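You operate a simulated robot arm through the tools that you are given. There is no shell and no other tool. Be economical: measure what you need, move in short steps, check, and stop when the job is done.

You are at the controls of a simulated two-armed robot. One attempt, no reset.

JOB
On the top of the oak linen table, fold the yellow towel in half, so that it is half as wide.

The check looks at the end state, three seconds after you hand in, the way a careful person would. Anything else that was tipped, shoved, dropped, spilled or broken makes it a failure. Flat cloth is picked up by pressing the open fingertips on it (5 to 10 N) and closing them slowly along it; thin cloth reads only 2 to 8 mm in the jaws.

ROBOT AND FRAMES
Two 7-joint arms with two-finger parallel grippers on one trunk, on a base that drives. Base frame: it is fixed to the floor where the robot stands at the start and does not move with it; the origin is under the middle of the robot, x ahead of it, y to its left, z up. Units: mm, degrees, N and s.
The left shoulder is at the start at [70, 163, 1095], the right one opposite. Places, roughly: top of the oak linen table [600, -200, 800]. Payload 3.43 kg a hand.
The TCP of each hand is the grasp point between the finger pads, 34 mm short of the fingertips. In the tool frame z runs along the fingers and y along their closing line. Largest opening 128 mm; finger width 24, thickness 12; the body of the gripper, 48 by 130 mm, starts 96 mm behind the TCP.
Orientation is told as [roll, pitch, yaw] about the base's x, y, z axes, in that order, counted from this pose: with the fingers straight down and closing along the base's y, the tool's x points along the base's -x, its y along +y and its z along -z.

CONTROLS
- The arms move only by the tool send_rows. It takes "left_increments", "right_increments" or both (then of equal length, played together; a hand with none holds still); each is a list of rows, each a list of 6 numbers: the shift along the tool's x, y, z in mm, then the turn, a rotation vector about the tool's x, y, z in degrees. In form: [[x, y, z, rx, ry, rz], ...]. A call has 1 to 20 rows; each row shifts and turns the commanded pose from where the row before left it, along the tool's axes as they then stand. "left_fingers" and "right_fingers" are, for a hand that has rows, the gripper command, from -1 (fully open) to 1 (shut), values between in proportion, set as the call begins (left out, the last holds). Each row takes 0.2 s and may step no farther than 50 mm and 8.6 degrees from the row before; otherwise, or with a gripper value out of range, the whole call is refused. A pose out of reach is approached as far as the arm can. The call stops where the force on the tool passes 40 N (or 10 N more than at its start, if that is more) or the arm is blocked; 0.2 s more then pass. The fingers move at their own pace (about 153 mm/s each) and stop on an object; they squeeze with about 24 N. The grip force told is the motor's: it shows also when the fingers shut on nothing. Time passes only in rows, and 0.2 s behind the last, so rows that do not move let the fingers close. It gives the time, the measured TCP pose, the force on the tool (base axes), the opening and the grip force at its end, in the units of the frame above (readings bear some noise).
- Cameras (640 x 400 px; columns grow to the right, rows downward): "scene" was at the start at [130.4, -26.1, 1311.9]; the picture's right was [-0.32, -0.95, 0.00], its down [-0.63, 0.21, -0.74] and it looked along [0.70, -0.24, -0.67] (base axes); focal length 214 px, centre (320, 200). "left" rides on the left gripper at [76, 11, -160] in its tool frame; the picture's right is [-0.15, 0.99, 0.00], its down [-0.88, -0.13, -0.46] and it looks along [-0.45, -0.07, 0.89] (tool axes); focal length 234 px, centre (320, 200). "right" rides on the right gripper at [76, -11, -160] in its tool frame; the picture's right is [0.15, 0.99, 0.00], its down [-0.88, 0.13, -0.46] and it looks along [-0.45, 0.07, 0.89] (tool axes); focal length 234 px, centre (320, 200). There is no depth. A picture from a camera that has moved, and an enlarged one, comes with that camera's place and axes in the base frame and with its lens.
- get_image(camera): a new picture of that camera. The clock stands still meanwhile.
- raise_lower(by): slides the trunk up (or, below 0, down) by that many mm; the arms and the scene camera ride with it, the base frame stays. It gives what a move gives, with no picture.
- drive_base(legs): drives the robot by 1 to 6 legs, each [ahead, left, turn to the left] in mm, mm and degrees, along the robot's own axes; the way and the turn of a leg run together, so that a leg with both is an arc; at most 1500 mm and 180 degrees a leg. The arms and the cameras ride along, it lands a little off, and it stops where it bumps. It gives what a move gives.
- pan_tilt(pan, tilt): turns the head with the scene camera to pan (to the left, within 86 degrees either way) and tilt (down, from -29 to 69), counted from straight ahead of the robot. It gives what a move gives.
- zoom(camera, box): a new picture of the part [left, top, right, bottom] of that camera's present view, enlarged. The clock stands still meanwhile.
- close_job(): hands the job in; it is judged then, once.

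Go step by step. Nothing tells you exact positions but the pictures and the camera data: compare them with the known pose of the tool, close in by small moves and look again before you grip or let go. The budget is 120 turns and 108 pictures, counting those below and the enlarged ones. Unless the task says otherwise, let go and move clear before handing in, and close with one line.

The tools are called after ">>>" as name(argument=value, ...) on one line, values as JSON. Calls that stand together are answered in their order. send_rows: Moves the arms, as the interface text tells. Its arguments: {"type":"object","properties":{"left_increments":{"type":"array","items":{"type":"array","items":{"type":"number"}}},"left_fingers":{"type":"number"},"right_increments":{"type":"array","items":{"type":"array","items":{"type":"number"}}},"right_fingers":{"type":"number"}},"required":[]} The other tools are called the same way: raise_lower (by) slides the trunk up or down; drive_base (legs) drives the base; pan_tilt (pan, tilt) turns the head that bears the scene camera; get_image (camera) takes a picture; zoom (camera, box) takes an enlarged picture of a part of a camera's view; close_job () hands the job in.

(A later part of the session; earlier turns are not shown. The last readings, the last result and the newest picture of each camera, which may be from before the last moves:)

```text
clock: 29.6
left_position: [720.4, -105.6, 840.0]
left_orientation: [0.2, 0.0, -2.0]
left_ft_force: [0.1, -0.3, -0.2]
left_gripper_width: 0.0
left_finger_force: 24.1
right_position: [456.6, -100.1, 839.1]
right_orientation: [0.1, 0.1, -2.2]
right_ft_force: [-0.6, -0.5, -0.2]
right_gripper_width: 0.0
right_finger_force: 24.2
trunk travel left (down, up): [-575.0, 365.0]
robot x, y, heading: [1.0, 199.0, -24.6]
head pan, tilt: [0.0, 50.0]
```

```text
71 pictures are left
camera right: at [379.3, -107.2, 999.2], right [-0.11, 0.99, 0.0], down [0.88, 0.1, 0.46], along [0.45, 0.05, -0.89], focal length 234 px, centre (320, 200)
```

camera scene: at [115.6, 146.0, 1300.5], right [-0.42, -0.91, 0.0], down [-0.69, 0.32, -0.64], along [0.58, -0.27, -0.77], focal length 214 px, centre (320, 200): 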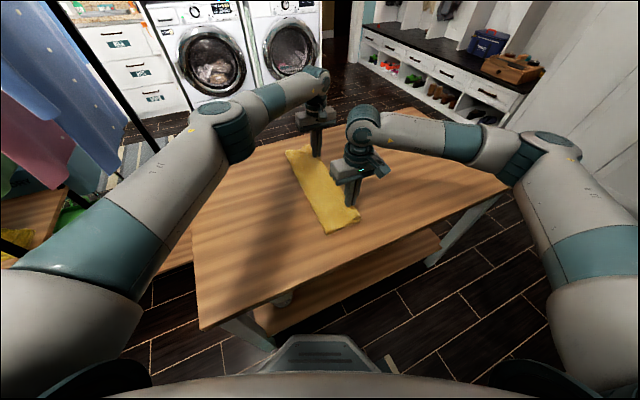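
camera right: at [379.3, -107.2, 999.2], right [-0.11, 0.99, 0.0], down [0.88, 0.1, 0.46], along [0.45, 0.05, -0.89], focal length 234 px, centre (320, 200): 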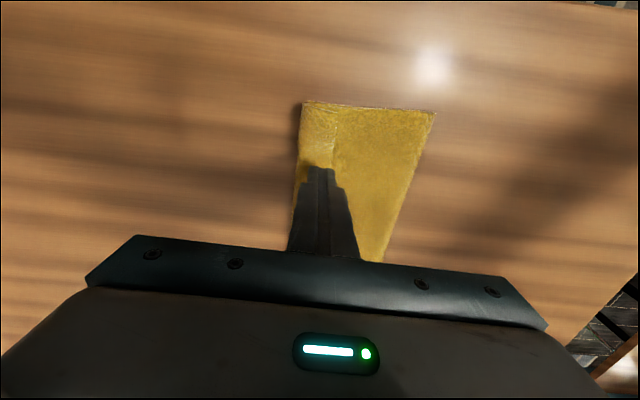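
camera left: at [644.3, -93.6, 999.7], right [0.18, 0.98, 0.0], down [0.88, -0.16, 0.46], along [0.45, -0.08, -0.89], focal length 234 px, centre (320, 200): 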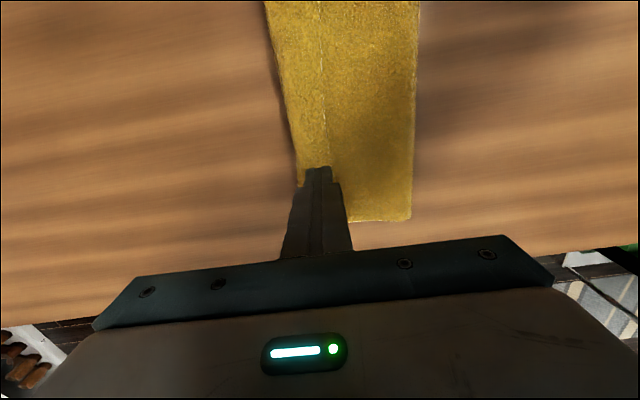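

>>> send_rows(left_increments=[[0, 0, 10, 0, 0, 0], [0, 0, 10, 0, 0, 0], [0, 0, 5, 0, 0, 0], [0, 0, 3, 0, 0, 0]], right_increments=[[0, 0, 10, 0, 0, 0], [0, 0, 10, 0, 0, 0], [0, 0, 5, 0, 0, 0], [0, 0, 3, 0, 0, 0]])

```text
clock: 30.6
left_position: [719.3, -106.0, 810.9]
left_orientation: [0.0, 0.0, -2.0]
left_ft_force: [-0.2, 0.5, 0.8]
left_gripper_width: 0.1
left_finger_force: 23.7
right_position: [456.5, -100.4, 810.8]
right_orientation: [0.0, -0.1, -2.3]
right_ft_force: [0.4, -0.2, 0.5]
right_gripper_width: 0.0
right_finger_force: 24.2
trunk travel left (down, up): [-575.0, 365.0]
robot x, y, heading: [-2.6, 200.7, -24.9]
head pan, tilt: [0.0, 50.0]
```

>>> send_rows(left_increments=[[0, 0, 2, 0, 0, 0], [0, 0, 1.5, 0, 0, 0]], right_increments=[[0, 0, 2, 0, 0, 0], [0, 0, 1.5, 0, 0, 0]])

```text
clock: 31.2
left_position: [718.9, -105.3, 808.7]
left_orientation: [0.0, 0.1, -2.0]
left_ft_force: [-0.9, -0.1, 0.3]
left_gripper_width: 0.2
left_finger_force: 24.2
right_position: [456.5, -98.9, 807.9]
right_orientation: [-0.1, 0.0, -2.2]
right_ft_force: [-0.5, -0.7, 1.7]
right_gripper_width: 0.0
right_finger_force: 24.2
trunk travel left (down, up): [-575.0, 365.0]
robot x, y, heading: [-1.8, 199.9, -24.7]
head pan, tilt: [0.0, 50.0]
```

>>> send_rows(left_increments=[[0, 0, 1.5, 0, 0, 0], [0, 0, 1.5, 0, 0, 0]], right_increments=[[0, 0, 1, 0, 0, 0], [0, 0, 1, 0, 0, 0]])

```text
clock: 31.8
left_position: [719.2, -106.1, 806.1]
left_orientation: [0.0, 0.0, -2.0]
left_ft_force: [-0.5, -0.1, 2.0]
left_gripper_width: 0.0
left_finger_force: 24.2
right_position: [457.0, -99.1, 806.1]
right_orientation: [0.0, 0.0, -2.2]
right_ft_force: [-0.4, -0.1, 1.8]
right_gripper_width: 0.0
right_finger_force: 24.1
trunk travel left (down, up): [-575.0, 365.0]
robot x, y, heading: [1.2, 200.9, -25.0]
head pan, tilt: [0.0, 50.0]
```

>>> send_rows(left_increments=[[0, -4, 1, 0, 0, 0], [0, -6, 0.3, 0, 0, 0], [0, -6, 0.3, 0, 0, 0], [0, -6, 0.3, 0, 0, 0], [0, -6, 0.3, 0, 0, 0]], right_increments=[[0, -4, 1, 0, 0, 0], [0, -6, 0.3, 0, 0, 0], [0, -6, 0.3, 0, 0, 0], [0, -6, 0.3, 0, 0, 0], [0, -6, 0.3, 0, 0, 0]])

>>> get_image(camera="left")

>>> get_image(camera="right")

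```text
clock: 33.0
left_position: [718.6, -134.1, 803.5]
left_orientation: [0.0, -0.1, -1.9]
left_ft_force: [-1.0, 0.1, 4.4]
left_gripper_width: 0.0
left_finger_force: 24.4
right_position: [455.3, -126.8, 804.8]
right_orientation: [0.0, -0.1, -2.3]
right_ft_force: [0.2, 1.5, 3.4]
right_gripper_width: 0.0
right_finger_force: 23.4
trunk travel left (down, up): [-575.0, 365.0]
robot x, y, heading: [0.8, 203.0, -24.9]
head pan, tilt: [0.0, 50.0]
```

```text
70 pictures are left
camera left: at [642.5, -120.8, 964.2], right [0.18, 0.98, 0.0], down [0.88, -0.16, 0.46], along [0.45, -0.08, -0.89], focal length 234 px, centre (320, 200)
```

left: 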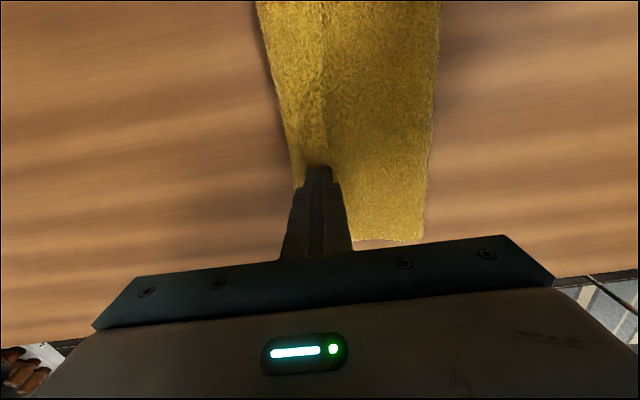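

```text
69 pictures are left
camera right: at [377.9, -134.8, 964.8], right [-0.11, 0.99, 0.0], down [0.88, 0.1, 0.46], along [0.45, 0.05, -0.89], focal length 234 px, centre (320, 200)
```

right: 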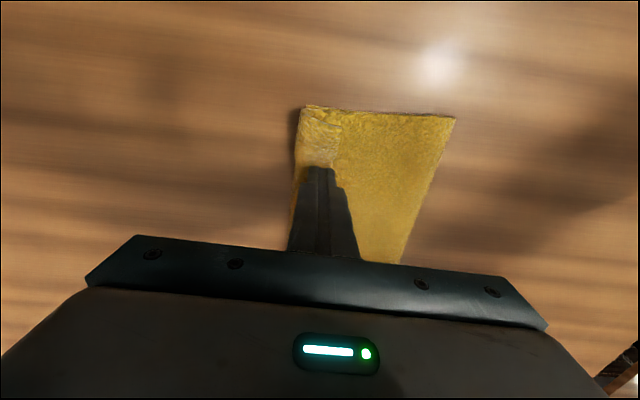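

The whole towel slid with the fingers, because the friction against the table is lower than cloth on cloth. I'll pin the towel with the left hand and stroke the turned-back strip outward with a single right fingertip.

>>> send_rows(left_increments=[[0, 0, -25, 0, 0, 0], [0, 0, -25, 0, 0, 0], [40, 20, 0, 0, 0, 0], [40, 20, 0, 0, 0, 0], [41, 20, 0, 0, 0, 0], [0, 0, 15, 0, 0, 0], [0, 0, 15, 0, 0, 0], [0, 0, 10, 0, 0, 0]], right_increments=[[0, 0, -30, 0, 0, 0], [0, 0, -30, 0, 0, 0], [0, 28, 0, 0, 0, 0], [0, 28, 0, 0, 0, 0], [0, 26, 0, 0, 0, 0], [0, 0, 0, -5, 0, 0], [0, 0, 0, -5, 0, 0], [0, 0, 0, 0, 0, 0]], right_fingers=-1)

>>> get_image(camera="right")

>>> get_image(camera="scene")

```text
clock: 34.8
left_position: [603.5, -70.1, 813.2]
left_orientation: [0.0, 0.0, -1.8]
left_ft_force: [24.2, -1.5, 10.2]
left_gripper_width: 0.0
left_finger_force: 24.1
right_position: [458.1, -43.9, 864.0]
right_orientation: [9.9, 0.2, -1.9]
right_ft_force: [-24.3, 0.8, -9.9]
right_gripper_width: 128.2
right_finger_force: 0.0
trunk travel left (down, up): [-575.0, 365.0]
robot x, y, heading: [-2.5, 198.5, -24.9]
head pan, tilt: [0.0, 50.0]
```

```text
68 pictures are left
camera right: at [380.5, -79.7, 1019.6], right [-0.11, 0.98, 0.17], down [0.88, 0.02, 0.47], along [0.46, 0.2, -0.87], focal length 234 px, centre (320, 200)
```

right: 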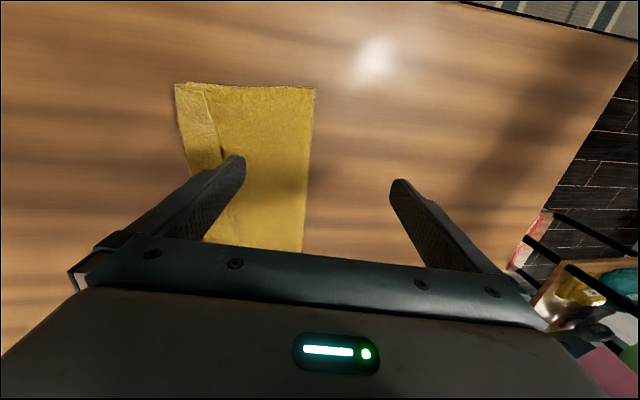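

```text
67 pictures are left
camera scene: at [116.2, 147.0, 1300.5], right [-0.42, -0.91, 0.0], down [-0.7, 0.32, -0.64], along [0.58, -0.27, -0.77], focal length 214 px, centre (320, 200)
```

scene: 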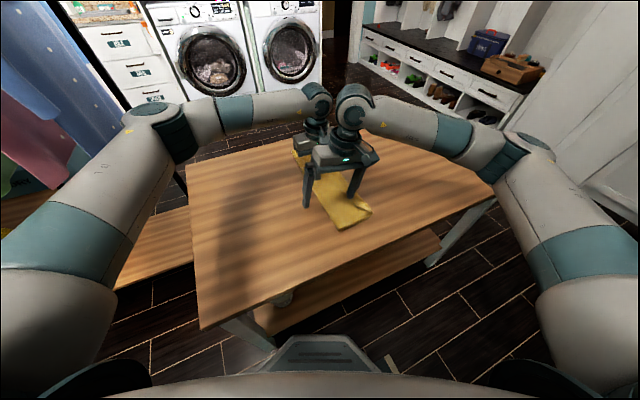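

The two wrists are touching, so I'll move the left hand 70 mm farther away.

>>> send_rows(left_increments=[[-20, 0, -4, 0, 0, 0], [-25, 0, 0, 0, 0, 0], [-25, 0, 0, 0, 0, 0], [0, 0, 0, 0, 0, 0]])

>>> get_image(camera="left")

```text
clock: 35.8
left_position: [670.3, -72.8, 817.1]
left_orientation: [0.0, 0.0, -2.0]
left_ft_force: [-0.6, -0.6, 0.0]
left_gripper_width: 0.0
left_finger_force: 23.8
right_position: [458.6, -45.3, 864.7]
right_orientation: [10.0, 0.0, -2.1]
right_ft_force: [-0.1, 0.5, 1.1]
right_gripper_width: 128.2
right_finger_force: 0.0
trunk travel left (down, up): [-575.0, 365.0]
robot x, y, heading: [1.2, 197.6, -24.6]
head pan, tilt: [0.0, 50.0]
```

```text
66 pictures are left
camera left: at [594.0, -59.7, 977.1], right [0.18, 0.98, 0.0], down [0.88, -0.16, 0.46], along [0.45, -0.08, -0.89], focal length 234 px, centre (320, 200)
```

left: 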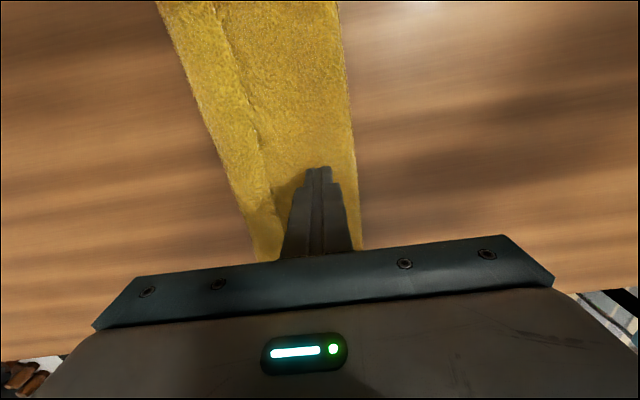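

>>> send_rows(left_increments=[[0, 0, 6, 0, 0, 0], [0, 0, 4, 0, 0, 0], [0, 0, 3, 0, 0, 0], [0, 0, 2, 0, 0, 0]], right_increments=[[0, 0, 12, 0, 0, 0], [0, 0, 12, 0, 0, 0], [0, 0, 8, 0, 0, 0], [0, 0, 3, 0, 0, 0]])

>>> get_image(camera="right")

```text
clock: 36.8
left_position: [669.9, -72.6, 803.0]
left_orientation: [0.0, 0.0, -1.9]
left_ft_force: [0.8, 0.0, 1.3]
left_gripper_width: 0.0
left_finger_force: 24.0
right_position: [459.1, -39.8, 828.8]
right_orientation: [10.1, 0.0, -2.2]
right_ft_force: [1.0, 0.4, -0.6]
right_gripper_width: 128.1
right_finger_force: 0.0
trunk travel left (down, up): [-575.0, 365.0]
robot x, y, heading: [3.2, 195.6, -24.8]
head pan, tilt: [0.0, 50.0]
```

```text
65 pictures are left
camera right: at [380.8, -74.4, 985.6], right [-0.11, 0.98, 0.17], down [0.88, 0.02, 0.47], along [0.46, 0.2, -0.86], focal length 234 px, centre (320, 200)
```

right: 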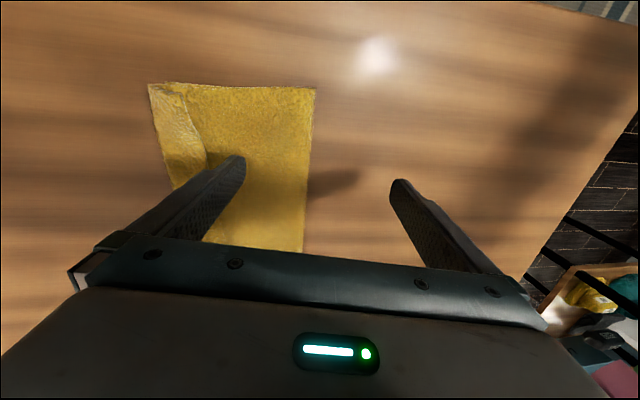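

>>> send_rows(left_increments=[[0, 0, 1.5, 0, 0, 0], [0, 0, 1.5, 0, 0, 0], [0, 0, 1, 0, 0, 0], [0, 0, 0, 0, 0, 0]], right_increments=[[0, -8, 1, 0, 0, 0], [0, -8, 1, 0, 0, 0], [0, 0, 2, 0, 0, 0], [0, 0, 1, 0, 0, 0]])

>>> zoom(camera="right", box=[100, 60, 340, 260])

```text
clock: 37.8
left_position: [668.8, -72.7, 799.1]
left_orientation: [-0.2, 0.0, -2.0]
left_ft_force: [3.2, -2.0, 12.9]
left_gripper_width: 0.1
left_finger_force: 24.0
right_position: [458.4, -54.6, 822.7]
right_orientation: [9.9, -0.1, -2.2]
right_ft_force: [-0.3, -1.0, 0.6]
right_gripper_width: 128.2
right_finger_force: 0.0
trunk travel left (down, up): [-575.0, 365.0]
robot x, y, heading: [-1.3, 195.9, -24.8]
head pan, tilt: [0.0, 50.0]
```

```text
2.00 times, centred on (220, 160) of right
camera zoom: at [379.5, -89.2, 978.1], right [-0.11, 0.98, 0.17], down [0.88, 0.02, 0.47], along [0.46, 0.2, -0.86], focal length 468 px, centre (520, 280)
```

zoom: 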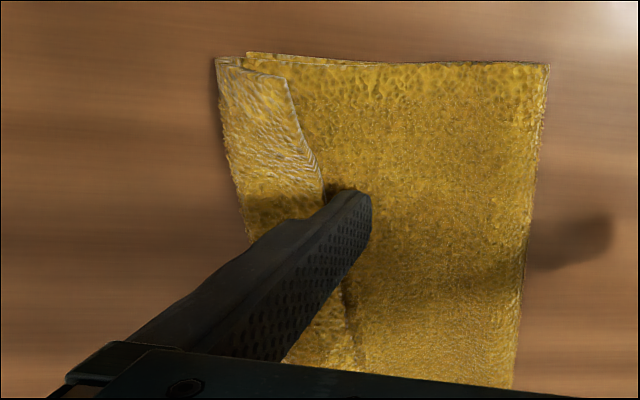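

>>> send_rows(right_increments=[[0, -9, 1.6, 0, 0, 0], [0, -0.3, 2, 0, 0, 0], [0, -0.3, 2, 0, 0, 0]])

```text
clock: 38.6
left_position: [671.1, -72.7, 798.6]
left_orientation: [-0.1, -0.2, -2.0]
left_ft_force: [2.8, -2.4, 16.0]
left_gripper_width: 0.0
left_finger_force: 23.7
right_position: [456.8, -62.0, 814.8]
right_orientation: [10.0, -0.2, -2.2]
right_ft_force: [0.1, 0.0, 0.9]
right_gripper_width: 128.2
right_finger_force: 0.0
trunk travel left (down, up): [-575.0, 365.0]
robot x, y, heading: [-0.1, 200.8, -25.1]
head pan, tilt: [0.0, 50.0]
```

Contact is just beginning, so I'll stroke outward with slight pressure.

>>> send_rows(right_increments=[[0, -0.2, 1.2, 0, 0, 0], [0, -6, 1.2, 0, 0, 0], [0, -7, 1.2, 0, 0, 0], [0, -7, 1.2, 0, 0, 0], [0, -7, 1.2, 0, 0, 0], [0, -7, 1.2, 0, 0, 0]])

>>> zoom(camera="right", box=[100, 60, 340, 260])

```text
clock: 39.9
left_position: [669.6, -70.5, 800.2]
left_orientation: [-0.1, -0.1, -1.9]
left_ft_force: [-0.8, 1.8, 7.7]
left_gripper_width: 0.0
left_finger_force: 23.9
right_position: [457.5, -85.7, 810.1]
right_orientation: [10.2, -0.6, -2.1]
right_ft_force: [-3.9, 4.6, 23.8]
right_gripper_width: 123.3
right_finger_force: 0.0
trunk travel left (down, up): [-575.0, 365.0]
robot x, y, heading: [-2.6, 197.8, -25.0]
head pan, tilt: [0.0, 50.0]
stopped in row 6 (right hand): the force on the tool passed its limit (the readings are from after the stop); the commanded pose is now the measured one
```

```text
2.00 times, centred on (220, 160) of right
camera zoom: at [377.7, -120.6, 965.6], right [-0.11, 0.98, 0.17], down [0.88, 0.02, 0.48], along [0.47, 0.21, -0.86], focal length 468 px, centre (520, 280)
```

zoom: 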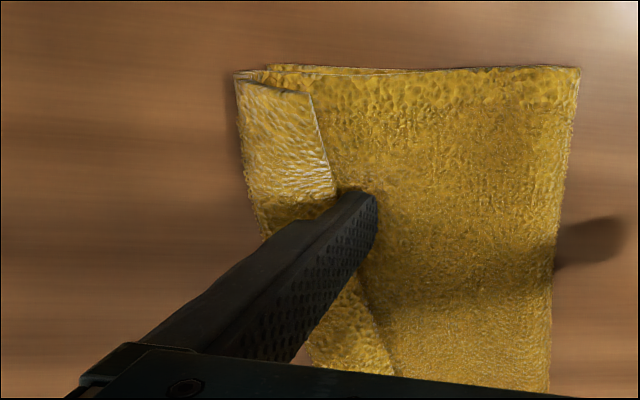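

Stroking drags everything together. I'll try pinching just the turned-back layer instead; the jaw reading will show whether one layer was caught (about 4 mm) or the whole stack.

>>> send_rows(left_increments=[[0, 0, -20, 0, 0, 0], [0, 0, -30, 0, 0, 0], [0, 0, 0, 0, 0, 0], [0, 0, 0, 0, 0, 0], [0, 0, 0, 0, 0, 0]], right_increments=[[0, 0, -20, 0, 0, 0], [0, 0, -30, 0, 0, 0], [0, 0, 0, 5, 0, 0], [0, 0, 0, 5, 0, 0], [0, -45, 0, 0, 0, 0]], right_fingers=0.55)

>>> get_image(camera="right")

>>> get_image(camera="left")

```text
clock: 41.1
left_position: [669.6, -73.3, 847.1]
left_orientation: [0.2, 0.0, -2.0]
left_ft_force: [0.3, -0.1, -0.5]
left_gripper_width: 0.0
left_finger_force: 23.8
right_position: [454.4, -142.8, 854.8]
right_orientation: [0.4, -0.3, -2.1]
right_ft_force: [0.6, 0.3, -0.2]
right_gripper_width: 29.0
right_finger_force: 0.1
trunk travel left (down, up): [-575.0, 365.0]
robot x, y, heading: [0.8, 197.1, -24.7]
head pan, tilt: [0.0, 50.0]
```

```text
62 pictures are left
camera right: at [376.5, -150.6, 1014.5], right [-0.11, 0.99, 0.0], down [0.88, 0.1, 0.46], along [0.46, 0.05, -0.89], focal length 234 px, centre (320, 200)
```

right: 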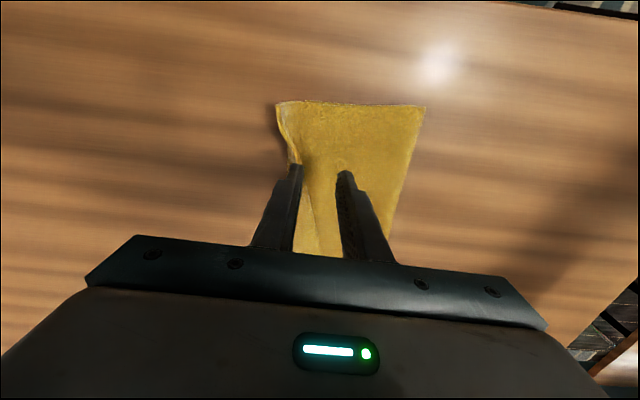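

```text
61 pictures are left
camera left: at [593.4, -60.5, 1006.6], right [0.18, 0.98, 0.0], down [0.88, -0.16, 0.45], along [0.45, -0.08, -0.89], focal length 234 px, centre (320, 200)
```

left: 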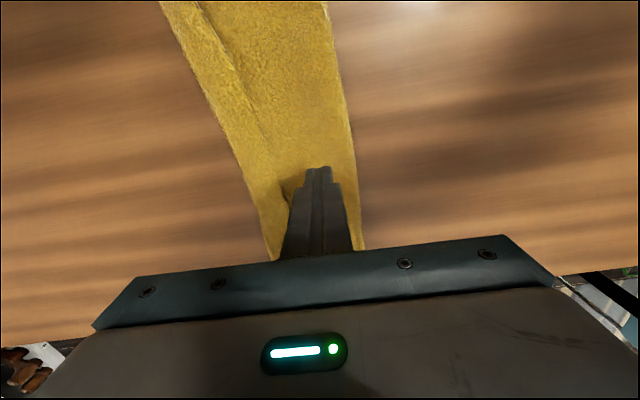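

>>> zoom(camera="right", box=[250, 80, 450, 260])

>>> zoom(camera="left", box=[140, 0, 380, 260])

```text
2.22 times, centred on (350, 170) of right
camera zoom: at [376.5, -150.6, 1014.5], right [-0.11, 0.99, 0.0], down [0.88, 0.1, 0.46], along [0.46, 0.05, -0.89], focal length 520 px, centre (253, 267)
```

zoom: 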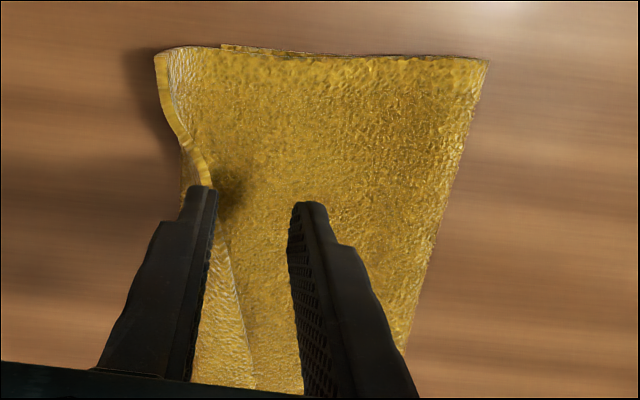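

```text
1.54 times, centred on (260, 130) of left
camera zoom: at [593.4, -60.5, 1006.6], right [0.18, 0.98, 0.0], down [0.88, -0.16, 0.45], along [0.45, -0.08, -0.89], focal length 360 px, centre (412, 308)
```

zoom: 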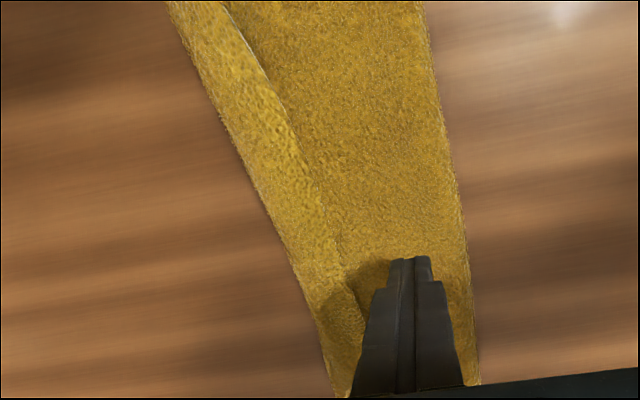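

The last stroke actually flipped the strip up at the near end, so pushing its free edge works. I'll sweep closed fingers just above the upper layer outward to lay it over at the near end.

>>> send_rows(right_increments=[[20, 4, 0, 0, 0, 0], [8, 4, 12, 0, 0, 0], [0, 0, 12, 0, 0, 0], [0, 0, 12, 0, 0, 0], [0, 0, 10, 0, 0, 0], [0, -10, 0, 0, 0, 0], [0, -10, 0, 0, 0, 0], [0, -10, 0, 0, 0, 0], [0, -10, 0, 0, 0, 0], [0, -10, 0, 0, 0, 0], [0, -10, 0, 0, 0, 0]], right_fingers=1)

>>> get_image(camera="right")

```text
clock: 43.5
left_position: [668.1, -72.2, 846.9]
left_orientation: [0.1, 0.1, -1.9]
left_ft_force: [0.6, 0.0, -0.2]
left_gripper_width: 0.0
left_finger_force: 23.8
right_position: [426.3, -190.3, 808.9]
right_orientation: [0.1, -0.4, -2.0]
right_ft_force: [1.0, -0.5, 0.5]
right_gripper_width: 0.2
right_finger_force: 23.7
trunk travel left (down, up): [-575.0, 365.0]
robot x, y, heading: [-8.6, 195.0, -25.0]
head pan, tilt: [0.0, 50.0]
```

```text
58 pictures are left
camera right: at [348.7, -199.7, 969.4], right [-0.11, 0.99, 0.0], down [0.88, 0.1, 0.46], along [0.46, 0.05, -0.89], focal length 234 px, centre (320, 200)
```

right: 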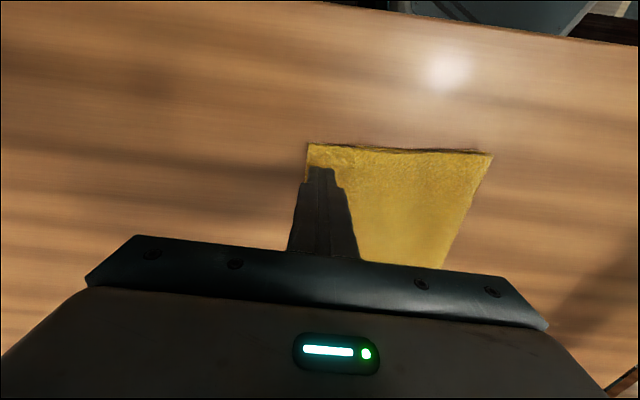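

>>> send_rows(right_increments=[[0, -10, 0, 0, 0, 0], [0, -10, 0, 0, 0, 0], [0, -10, 0, 0, 0, 0], [0, -10, -10, 0, 0, 0], [0, 0, -30, 0, 0, 0], [0, 0, -10, 0, 0, 0], [0, -40, 0, 0, 0, 0]])

>>> zoom(camera="right", box=[280, 80, 560, 270])

>>> zoom(camera="scene", box=[270, 120, 400, 240])

```text
clock: 45.1
left_position: [669.4, -72.6, 846.1]
left_orientation: [0.2, 0.1, -1.9]
left_ft_force: [-0.2, -1.1, 0.0]
left_gripper_width: 0.0
left_finger_force: 23.9
right_position: [423.0, -272.6, 860.7]
right_orientation: [0.3, -0.4, -2.0]
right_ft_force: [-0.9, -0.6, 0.9]
right_gripper_width: 0.0
right_finger_force: 24.2
trunk travel left (down, up): [-575.0, 365.0]
robot x, y, heading: [-2.8, 200.2, -25.1]
head pan, tilt: [0.0, 50.0]
```

```text
2.11 times, centred on (420, 175) of right
camera zoom: at [344.6, -280.9, 1019.1], right [-0.11, 0.99, 0.0], down [0.88, 0.1, 0.46], along [0.46, 0.05, -0.89], focal length 493 px, centre (110, 253)
```

zoom: 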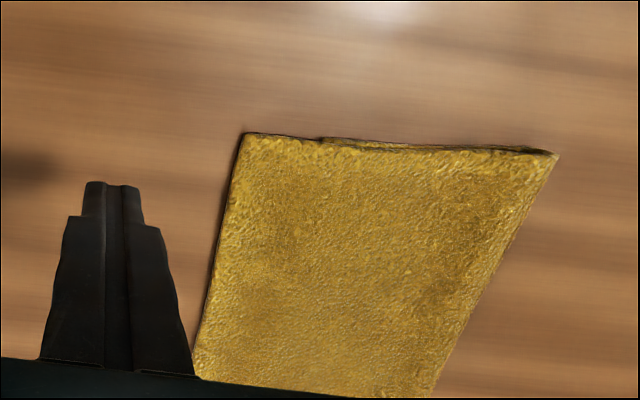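

```text
3.33 times, centred on (335, 180) of scene
camera zoom: at [114.8, 145.5, 1300.6], right [-0.42, -0.91, 0.0], down [-0.69, 0.32, -0.64], along [0.58, -0.27, -0.77], focal length 715 px, centre (270, 267)
```

zoom: 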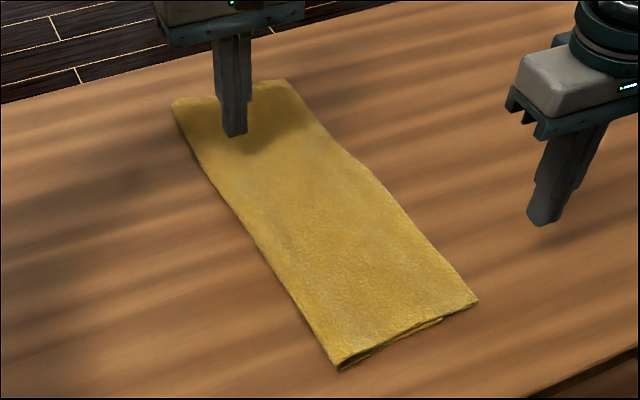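

The strip is unrolled over most of the length. I'll raise and move the left hand to check the far end.

>>> send_rows(left_increments=[[0, 0, -40, 0, 0, 0], [0, 45, -20, 0, 0, 0], [0, 45, 0, 0, 0, 0], [0, 45, 0, 0, 0, 0], [0, 30, 0, 0, 0, 0]])

>>> zoom(camera="scene", box=[270, 120, 400, 240])

>>> get_image(camera="left")

```text
clock: 46.3
left_position: [677.1, 94.4, 906.7]
left_orientation: [0.1, 0.1, -2.0]
left_ft_force: [0.0, 1.1, -0.9]
left_gripper_width: 0.0
left_finger_force: 24.6
right_position: [424.1, -271.4, 859.0]
right_orientation: [0.1, -0.5, -2.0]
right_ft_force: [0.5, -0.1, -0.1]
right_gripper_width: 0.0
right_finger_force: 23.8
trunk travel left (down, up): [-575.0, 365.0]
robot x, y, heading: [-3.6, 197.4, -25.1]
head pan, tilt: [0.0, 50.0]
```

```text
3.33 times, centred on (335, 180) of scene
camera zoom: at [115.8, 147.9, 1300.6], right [-0.42, -0.91, 0.0], down [-0.69, 0.32, -0.64], along [0.58, -0.27, -0.77], focal length 715 px, centre (270, 267)
```

zoom: 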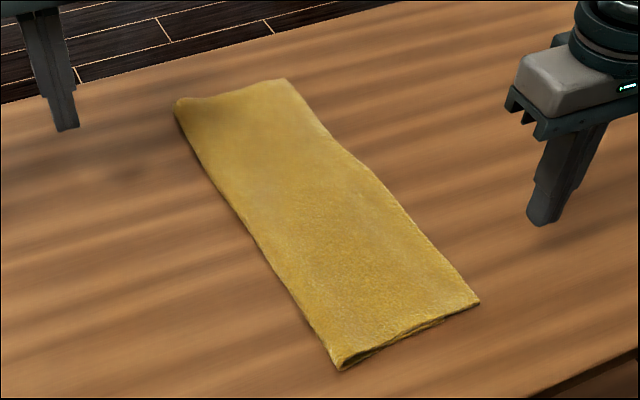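

```text
54 pictures are left
camera left: at [600.8, 107.9, 1066.9], right [0.18, 0.98, 0.0], down [0.88, -0.16, 0.45], along [0.45, -0.08, -0.89], focal length 234 px, centre (320, 200)
```

left: 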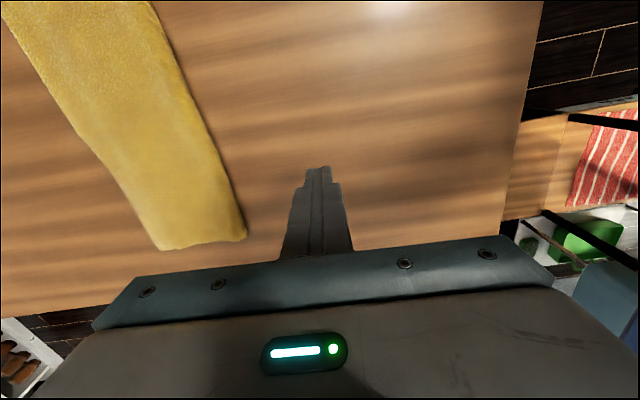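

The turned-back strip is now fully unrolled. The far end matches well, but at the near end the top layer overhangs the lower one by about 40 mm. I'll pin the far end with the left hand, pick up the overhanging edge at the near end with the right hand, and re-lay it.

>>> send_rows(right_increments=[[0, 30, 0, 0, 0, 0], [0, 30, 0, 0, 0, 0], [0, 30, 10, 0, 0, 0], [0, 0, 10, 0, 0, 0], [0, 0, 10, 0, 0, 0]], right_fingers=0.72, left_increments=[[-15, -40, 0, 0, 0, 0], [-15, -40, 0, 0, 0, 0], [-20, -40, 10, 0, 0, 0], [-20, -40, 20, 0, 0, 0], [0, -38, 20, 0, 0, 0]])

>>> get_image(camera="right")

>>> get_image(camera="left")

```text
clock: 47.5
left_position: [738.0, -107.6, 857.1]
left_orientation: [0.1, 0.0, -2.1]
left_ft_force: [-0.5, 0.5, 0.2]
left_gripper_width: 0.0
left_finger_force: 23.9
right_position: [426.1, -181.9, 829.6]
right_orientation: [0.2, -0.5, -1.9]
right_ft_force: [0.3, -0.5, 0.7]
right_gripper_width: 17.8
right_finger_force: 0.0
trunk travel left (down, up): [-575.0, 365.0]
robot x, y, heading: [-1.3, 201.5, -24.9]
head pan, tilt: [0.0, 50.0]
```

```text
53 pictures are left
camera right: at [348.5, -190.9, 989.3], right [-0.11, 0.99, 0.0], down [0.88, 0.1, 0.46], along [0.46, 0.06, -0.89], focal length 234 px, centre (320, 200)
```

right: 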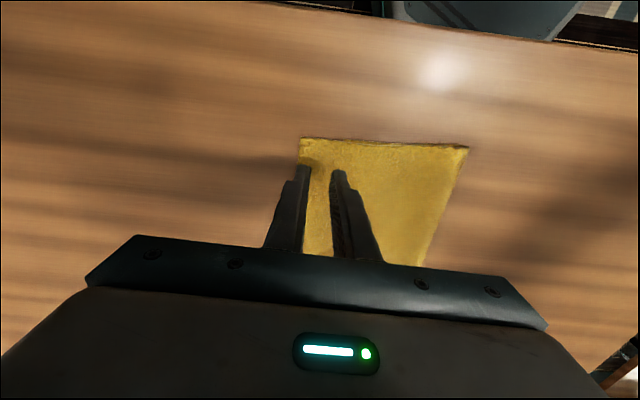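

```text
52 pictures are left
camera left: at [662.7, -95.7, 1017.1], right [0.18, 0.98, 0.0], down [0.88, -0.16, 0.45], along [0.45, -0.08, -0.89], focal length 234 px, centre (320, 200)
```

left: 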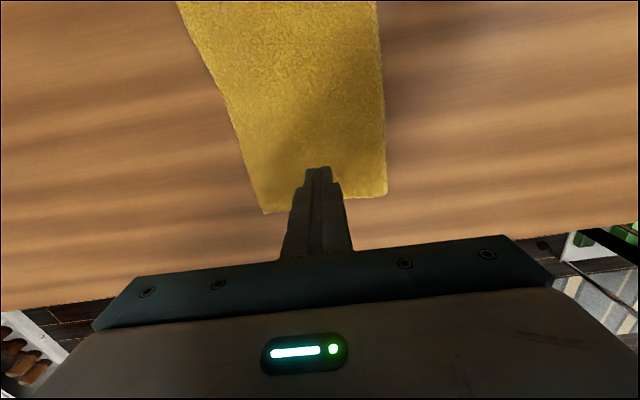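

At the far end the top layer also overhangs by about 20 mm. I'll pick up that edge with the left hand too, using a narrow pinch at the very edge.

>>> send_rows(left_increments=[[-5, -32, 8, 0, 0, 0], [0, -31, 10, 0, 0, 0], [0, 0, 10, 0, 0, 0]], right_increments=[[0, 0, 8, 0, 0, 0], [0, 0, 8, 0, 0, 0], [0, 0, 8, 0, 0, 0]], left_fingers=0.72)

>>> zoom(camera="left", box=[200, 80, 440, 280])

>>> zoom(camera="right", box=[230, 100, 470, 280])

```text
clock: 48.3
left_position: [721.4, -139.9, 830.3]
left_orientation: [0.1, 0.1, -2.0]
left_ft_force: [-0.7, 0.1, -0.4]
left_gripper_width: 17.8
left_finger_force: 0.1
left hand out of reach, approached as far as the arm can: row 1, 2
right_position: [427.0, -181.8, 804.9]
right_orientation: [0.2, -0.3, -2.1]
right_ft_force: [-0.4, 1.3, 0.1]
right_gripper_width: 18.1
right_finger_force: 0.0
trunk travel left (down, up): [-575.0, 365.0]
robot x, y, heading: [-1.4, 201.2, -24.7]
head pan, tilt: [0.0, 50.0]
```

```text
2.00 times, centred on (320, 180) of left
camera zoom: at [645.8, -126.7, 991.1], right [0.18, 0.98, 0.0], down [0.88, -0.16, 0.45], along [0.45, -0.08, -0.89], focal length 468 px, centre (320, 240)
```

zoom: 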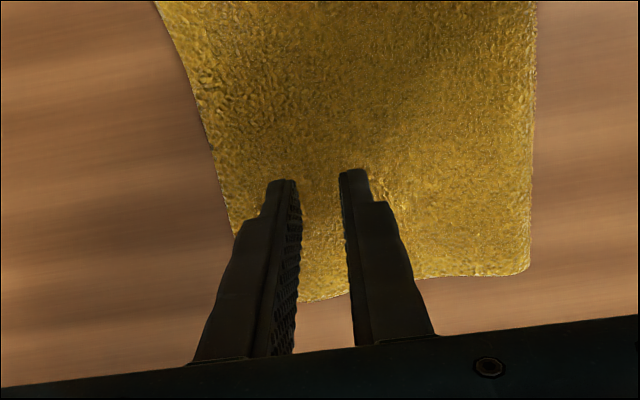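

```text
2.22 times, centred on (350, 190) of right
camera zoom: at [349.3, -190.1, 965.1], right [-0.11, 0.99, 0.0], down [0.88, 0.1, 0.46], along [0.46, 0.05, -0.89], focal length 520 px, centre (253, 222)
```

zoom: 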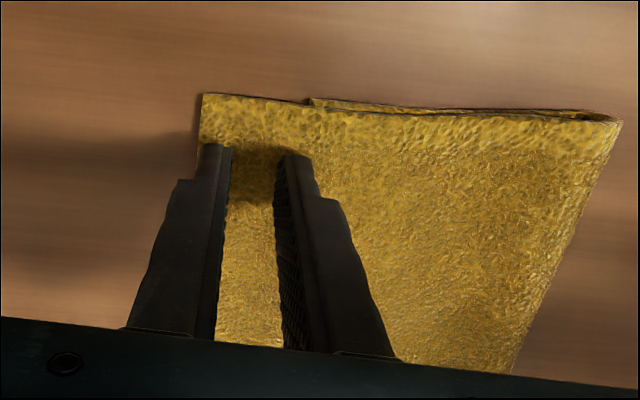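

The left hand is out of reach there. I'll lift both hands and sidestep the base about 120 mm toward -y.

>>> send_rows(left_increments=[[0, 10, -30, 0, 0, 0], [0, 10, -40, 0, 0, 0]], right_increments=[[0, 0, -40, 0, 0, 0], [0, 0, -40, 0, 0, 0]])

>>> drive_base(legs=[[51, -109, 0]])

>>> get_image(camera="scene")

```text
clock: 48.9
left_position: [722.0, -118.8, 902.6]
left_orientation: [0.1, 0.1, -2.0]
left_ft_force: [-0.2, 0.3, 0.3]
left_gripper_width: 17.9
left_finger_force: 0.2
right_position: [426.5, -180.8, 885.7]
right_orientation: [0.3, -0.5, -2.1]
right_ft_force: [-0.5, -0.1, 0.0]
right_gripper_width: 17.9
right_finger_force: 0.1
trunk travel left (down, up): [-575.0, 365.0]
robot x, y, heading: [3.7, 197.8, -24.9]
head pan, tilt: [0.0, 50.0]
```

```text
clock: 50.1
left_position: [722.3, -238.4, 900.9]
left_orientation: [0.0, 0.0, -1.9]
left_ft_force: [0.3, -0.6, -0.4]
left_gripper_width: 18.1
left_finger_force: 0.0
right_position: [426.9, -301.0, 884.4]
right_orientation: [0.2, -0.5, -2.0]
right_ft_force: [0.1, -0.4, -0.4]
right_gripper_width: 18.0
right_finger_force: 0.0
trunk travel left (down, up): [-575.0, 365.0]
robot x, y, heading: [0.7, 77.8, -24.9]
head pan, tilt: [0.0, 50.0]
```

```text
49 pictures are left
camera scene: at [116.2, 26.6, 1300.6], right [-0.42, -0.91, 0.0], down [-0.7, 0.32, -0.64], along [0.58, -0.27, -0.77], focal length 214 px, centre (320, 200)
```

scene: 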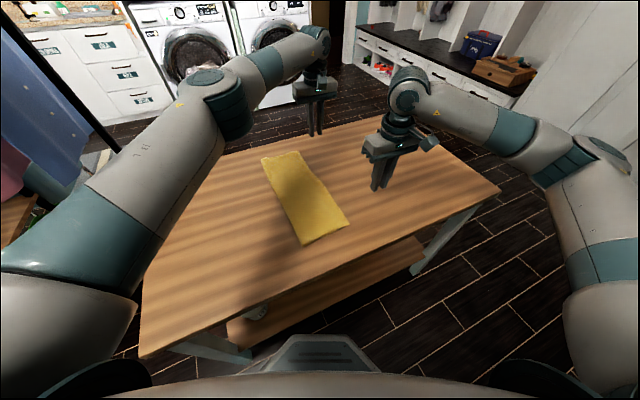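

>>> send_rows(left_increments=[[-6, 23, 5, 0, 0, 0], [-6, 23, 5, 0, 0, 0], [-6.6, 22, 5, 0, 0, 0], [0, 0, 25, 0, 0, 0], [0, 0, 25, 0, 0, 0], [0, 0, 20, 0, 0, 0]], right_increments=[[1, 40, 5, 0, 0, 0], [1, 40, 5, 0, 0, 0], [2, 39, 5, 0, 0, 0], [0, 0, 25, 0, 0, 0], [0, 0, 20, 0, 0, 0], [0, 0, 15, 0, 0, 0]])

>>> zoom(camera="left", box=[200, 80, 440, 280])

>>> zoom(camera="right", box=[230, 100, 470, 280])

```text
clock: 51.5
left_position: [744.3, -171.7, 815.3]
left_orientation: [0.1, 0.1, -1.8]
left_ft_force: [0.0, 0.1, -1.3]
left_gripper_width: 17.9
left_finger_force: 0.0
right_position: [428.6, -181.5, 810.2]
right_orientation: [0.2, -0.5, -2.0]
right_ft_force: [0.3, 0.0, 0.0]
right_gripper_width: 17.9
right_finger_force: 0.0
trunk travel left (down, up): [-575.0, 365.0]
robot x, y, heading: [1.8, 84.3, -24.6]
head pan, tilt: [0.0, 50.0]
```

```text
2.00 times, centred on (320, 180) of left
camera zoom: at [668.1, -158.3, 976.0], right [0.18, 0.98, 0.0], down [0.88, -0.16, 0.45], along [0.45, -0.08, -0.89], focal length 468 px, centre (320, 240)
```

zoom: 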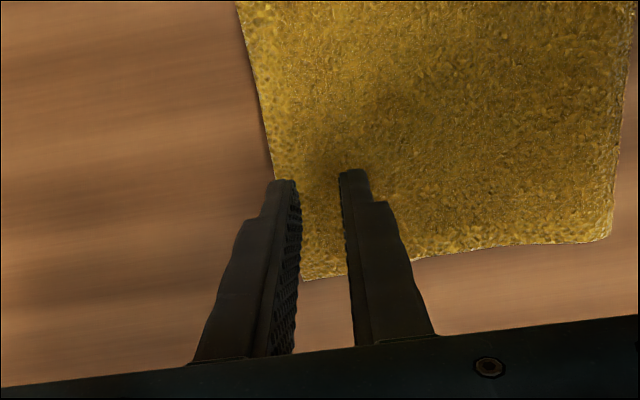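

```text
2.22 times, centred on (350, 190) of right
camera zoom: at [350.7, -190.1, 970.1], right [-0.11, 0.99, 0.0], down [0.88, 0.1, 0.46], along [0.46, 0.05, -0.89], focal length 520 px, centre (253, 222)
```

zoom: 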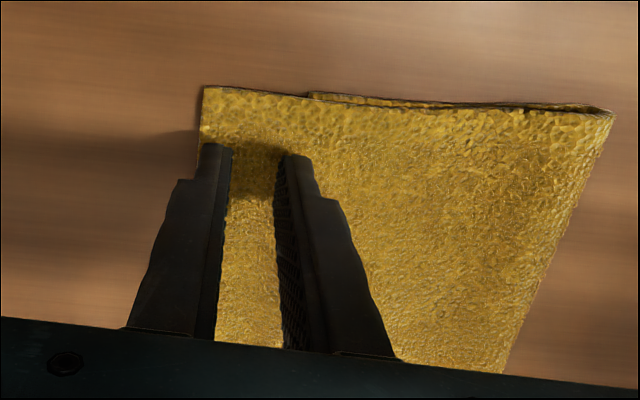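

>>> send_rows(left_increments=[[0, 3, 5, 0, 0, 0], [0, 0, 4, 0, 0, 0], [0, 0, 3, 0, 0, 0], [0, 0, 2, 0, 0, 0]], right_increments=[[0, 0, 4, 0, 0, 0], [0, 0, 3, 0, 0, 0], [0, 0, 2, 0, 0, 0], [0, 0, 2, 0, 0, 0]])

```text
clock: 52.5
left_position: [743.9, -166.8, 802.6]
left_orientation: [0.0, 0.1, -1.8]
left_ft_force: [0.0, 0.4, 1.4]
left_gripper_width: 17.9
left_finger_force: 0.0
right_position: [428.1, -180.0, 799.5]
right_orientation: [0.2, -0.4, -2.0]
right_ft_force: [-0.1, 0.4, 2.7]
right_gripper_width: 18.1
right_finger_force: 0.1
trunk travel left (down, up): [-575.0, 365.0]
robot x, y, heading: [2.8, 78.9, -25.2]
head pan, tilt: [0.0, 50.0]
```

>>> send_rows(left_increments=[[0, -2, 1.5, 0, 0, 0], [0, 0, 1.5, 0, 0, 0], [0, 0, 1, 0, 0, 0]], right_increments=[[0, 0, 1, 0, 0, 0], [0, 0, 0.5, 0, 0, 0], [0, 0, 0, 0, 0, 0]])

```text
clock: 53.3
left_position: [743.2, -169.4, 799.6]
left_orientation: [0.0, -0.1, -1.9]
left_ft_force: [0.5, 0.0, 6.7]
left_gripper_width: 18.2
left_finger_force: 0.3
right_position: [428.1, -181.2, 799.5]
right_orientation: [0.2, -0.5, -2.0]
right_ft_force: [1.2, 0.8, 8.3]
right_gripper_width: 18.1
right_finger_force: 0.8
trunk travel left (down, up): [-575.0, 365.0]
robot x, y, heading: [1.1, 79.1, -24.8]
head pan, tilt: [0.0, 50.0]
```

Both press at about 7–8 N. I'll close slowly and check the readings.

>>> send_rows(left_increments=[[0, 0, 0, 0, 0, 0], [0, 0, 0, 0, 0, 0]], right_increments=[[0, 0, 0, 0, 0, 0], [0, 0, 0, 0, 0, 0]], left_fingers=0.82, right_fingers=0.82)

>>> send_rows(left_increments=[[0, 0, 0, 0, 0, 0], [0, 0, 0, 0, 0, 0]], right_increments=[[0, 0, 0, 0, 0, 0], [0, 0, 0, 0, 0, 0]], left_fingers=0.9, right_fingers=0.9)

>>> send_rows(left_increments=[[0, 0, 0, 0, 0, 0], [0, 0, 0, 0, 0, 0], [0, 0, 0, 0, 0, 0]], right_increments=[[0, 0, 0, 0, 0, 0], [0, 0, 0, 0, 0, 0], [0, 0, 0, 0, 0, 0]], left_fingers=1, right_fingers=1)

>>> send_rows(left_increments=[[0, 0, -8, 0, 0, 0], [0, 0, -10, 0, 0, 0], [0, 0, -12, 0, 0, 0]], right_increments=[[0, 0, -8, 0, 0, 0], [0, 0, -10, 0, 0, 0], [0, 0, -12, 0, 0, 0]])

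>>> get_image(camera="right")

>>> get_image(camera="left")

```text
clock: 53.9
left_position: [743.9, -169.7, 800.0]
left_orientation: [-0.1, 0.0, -1.9]
left_ft_force: [2.0, -2.2, 7.8]
left_gripper_width: 10.8
left_finger_force: 0.1
right_position: [426.8, -180.3, 799.1]
right_orientation: [0.2, -0.6, -1.9]
right_ft_force: [-0.1, -1.8, 9.4]
right_gripper_width: 10.4
right_finger_force: 0.1
trunk travel left (down, up): [-575.0, 365.0]
robot x, y, heading: [-4.5, 79.4, -25.1]
head pan, tilt: [0.0, 50.0]
```

```text
clock: 54.5
left_position: [742.5, -170.4, 799.4]
left_orientation: [-0.1, -0.1, -1.9]
left_ft_force: [2.3, -1.6, 7.6]
left_gripper_width: 4.9
left_finger_force: 0.1
right_position: [427.0, -181.2, 798.6]
right_orientation: [0.2, -0.6, -2.1]
right_ft_force: [-0.3, -0.4, 10.0]
right_gripper_width: 5.0
right_finger_force: 0.0
trunk travel left (down, up): [-575.0, 365.0]
robot x, y, heading: [-1.4, 83.5, -24.9]
head pan, tilt: [0.0, 50.0]
```

```text
clock: 55.3
left_position: [743.3, -168.4, 799.1]
left_orientation: [0.0, -0.1, -1.9]
left_ft_force: [-0.6, -1.1, 8.9]
left_gripper_width: 0.2
left_finger_force: 24.1
right_position: [426.7, -180.6, 798.3]
right_orientation: [0.2, -0.5, -1.9]
right_ft_force: [0.6, 0.7, 9.1]
right_gripper_width: 0.0
right_finger_force: 24.0
trunk travel left (down, up): [-575.0, 365.0]
robot x, y, heading: [2.6, 83.0, -24.8]
head pan, tilt: [0.0, 50.0]
```

```text
clock: 56.1
left_position: [743.8, -170.7, 827.7]
left_orientation: [0.1, 0.1, -1.9]
left_ft_force: [-0.8, 0.4, -0.5]
left_gripper_width: 0.1
left_finger_force: 23.8
right_position: [426.6, -181.0, 827.6]
right_orientation: [0.3, -0.3, -2.0]
right_ft_force: [-0.2, 0.5, 0.0]
right_gripper_width: 0.0
right_finger_force: 23.1
trunk travel left (down, up): [-575.0, 365.0]
robot x, y, heading: [-2.9, 79.7, -25.1]
head pan, tilt: [0.0, 50.0]
```

```text
46 pictures are left
camera right: at [349.9, -189.6, 987.6], right [-0.11, 0.99, 0.0], down [0.88, 0.1, 0.46], along [0.46, 0.05, -0.89], focal length 234 px, centre (320, 200)
```

right: 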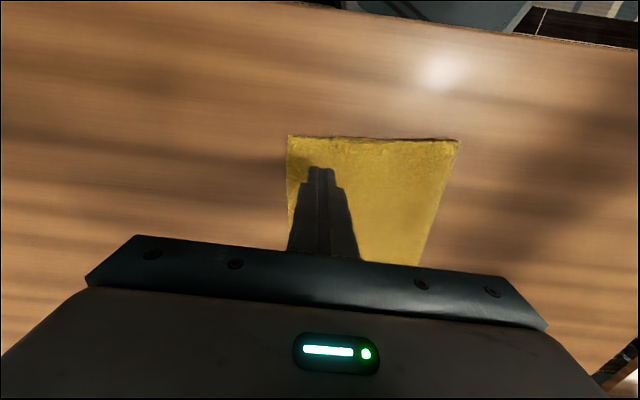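

```text
45 pictures are left
camera left: at [668.5, -157.1, 987.8], right [0.18, 0.98, 0.0], down [0.88, -0.16, 0.45], along [0.45, -0.08, -0.89], focal length 234 px, centre (320, 200)
```

left: 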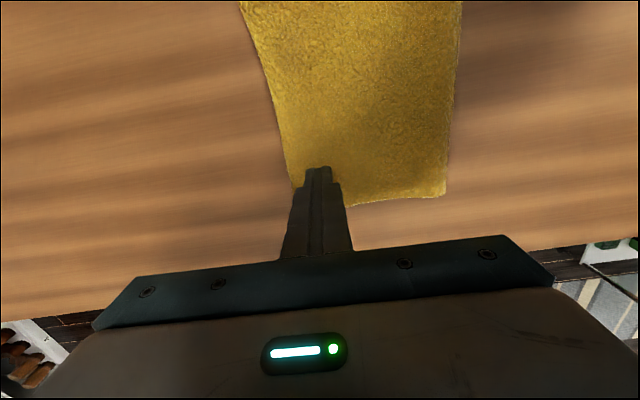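

The pinch was too narrow and held nothing. I'll retry with a slightly wider opening.

>>> send_rows(left_increments=[[0, -3, 6, 0, 0, 0], [0, 0, 8, 0, 0, 0], [0, 0, 8, 0, 0, 0], [0, 0, 4, 0, 0, 0]], right_increments=[[0, 2, 6, 0, 0, 0], [0, 0, 8, 0, 0, 0], [0, 0, 8, 0, 0, 0], [0, 0, 4, 0, 0, 0]], left_fingers=0.57, right_fingers=0.57)

>>> zoom(camera="left", box=[200, 80, 440, 280])

>>> zoom(camera="right", box=[230, 100, 470, 280])

```text
clock: 57.1
left_position: [744.3, -171.4, 802.6]
left_orientation: [0.1, 0.1, -1.9]
left_ft_force: [0.2, 0.2, 1.1]
left_gripper_width: 27.4
left_finger_force: 0.0
right_position: [427.9, -179.2, 800.5]
right_orientation: [0.2, -0.4, -2.0]
right_ft_force: [0.0, -1.1, 1.6]
right_gripper_width: 27.7
right_finger_force: 0.1
trunk travel left (down, up): [-575.0, 365.0]
robot x, y, heading: [-2.5, 76.4, -24.9]
head pan, tilt: [0.0, 50.0]
```

```text
2.00 times, centred on (320, 180) of left
camera zoom: at [667.8, -159.8, 962.6], right [0.18, 0.98, 0.0], down [0.88, -0.16, 0.45], along [0.45, -0.08, -0.89], focal length 468 px, centre (320, 240)
```

zoom: 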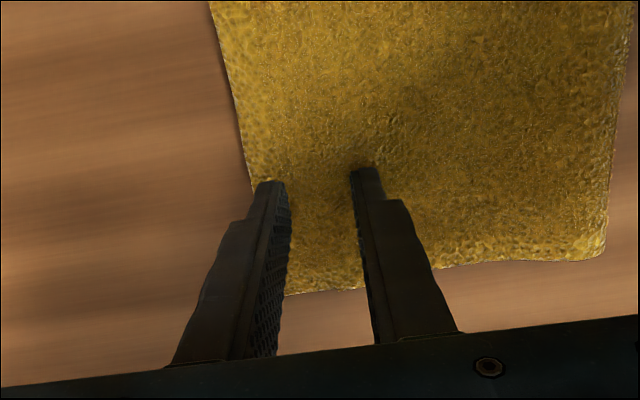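

```text
2.22 times, centred on (350, 190) of right
camera zoom: at [350.1, -187.3, 962.1], right [-0.11, 0.99, 0.0], down [0.88, 0.1, 0.46], along [0.46, 0.05, -0.89], focal length 520 px, centre (253, 222)
```

zoom: 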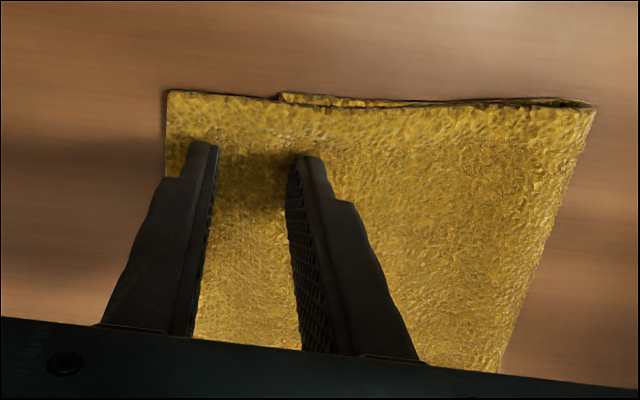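

>>> send_rows(left_increments=[[0, 0, -1, 0, 0, 0], [0, 0, 3, 0, 0, 0], [0, 0, 1.5, 0, 0, 0], [0, 0, 1, 0, 0, 0]], right_increments=[[0, -7, -3, 0, 0, 0], [0, 0, 3, 0, 0, 0], [0, 0, 1.5, 0, 0, 0], [0, 0, 1, 0, 0, 0]])

```text
clock: 58.1
left_position: [743.4, -172.3, 800.2]
left_orientation: [0.0, 0.0, -1.9]
left_ft_force: [1.1, -0.8, 10.0]
left_gripper_width: 27.2
left_finger_force: 0.0
right_position: [428.1, -185.3, 799.1]
right_orientation: [0.2, -0.5, -2.0]
right_ft_force: [1.6, 0.3, 3.9]
right_gripper_width: 27.7
right_finger_force: 0.2
trunk travel left (down, up): [-575.0, 365.0]
robot x, y, heading: [-2.2, 81.1, -24.8]
head pan, tilt: [0.0, 50.0]
```

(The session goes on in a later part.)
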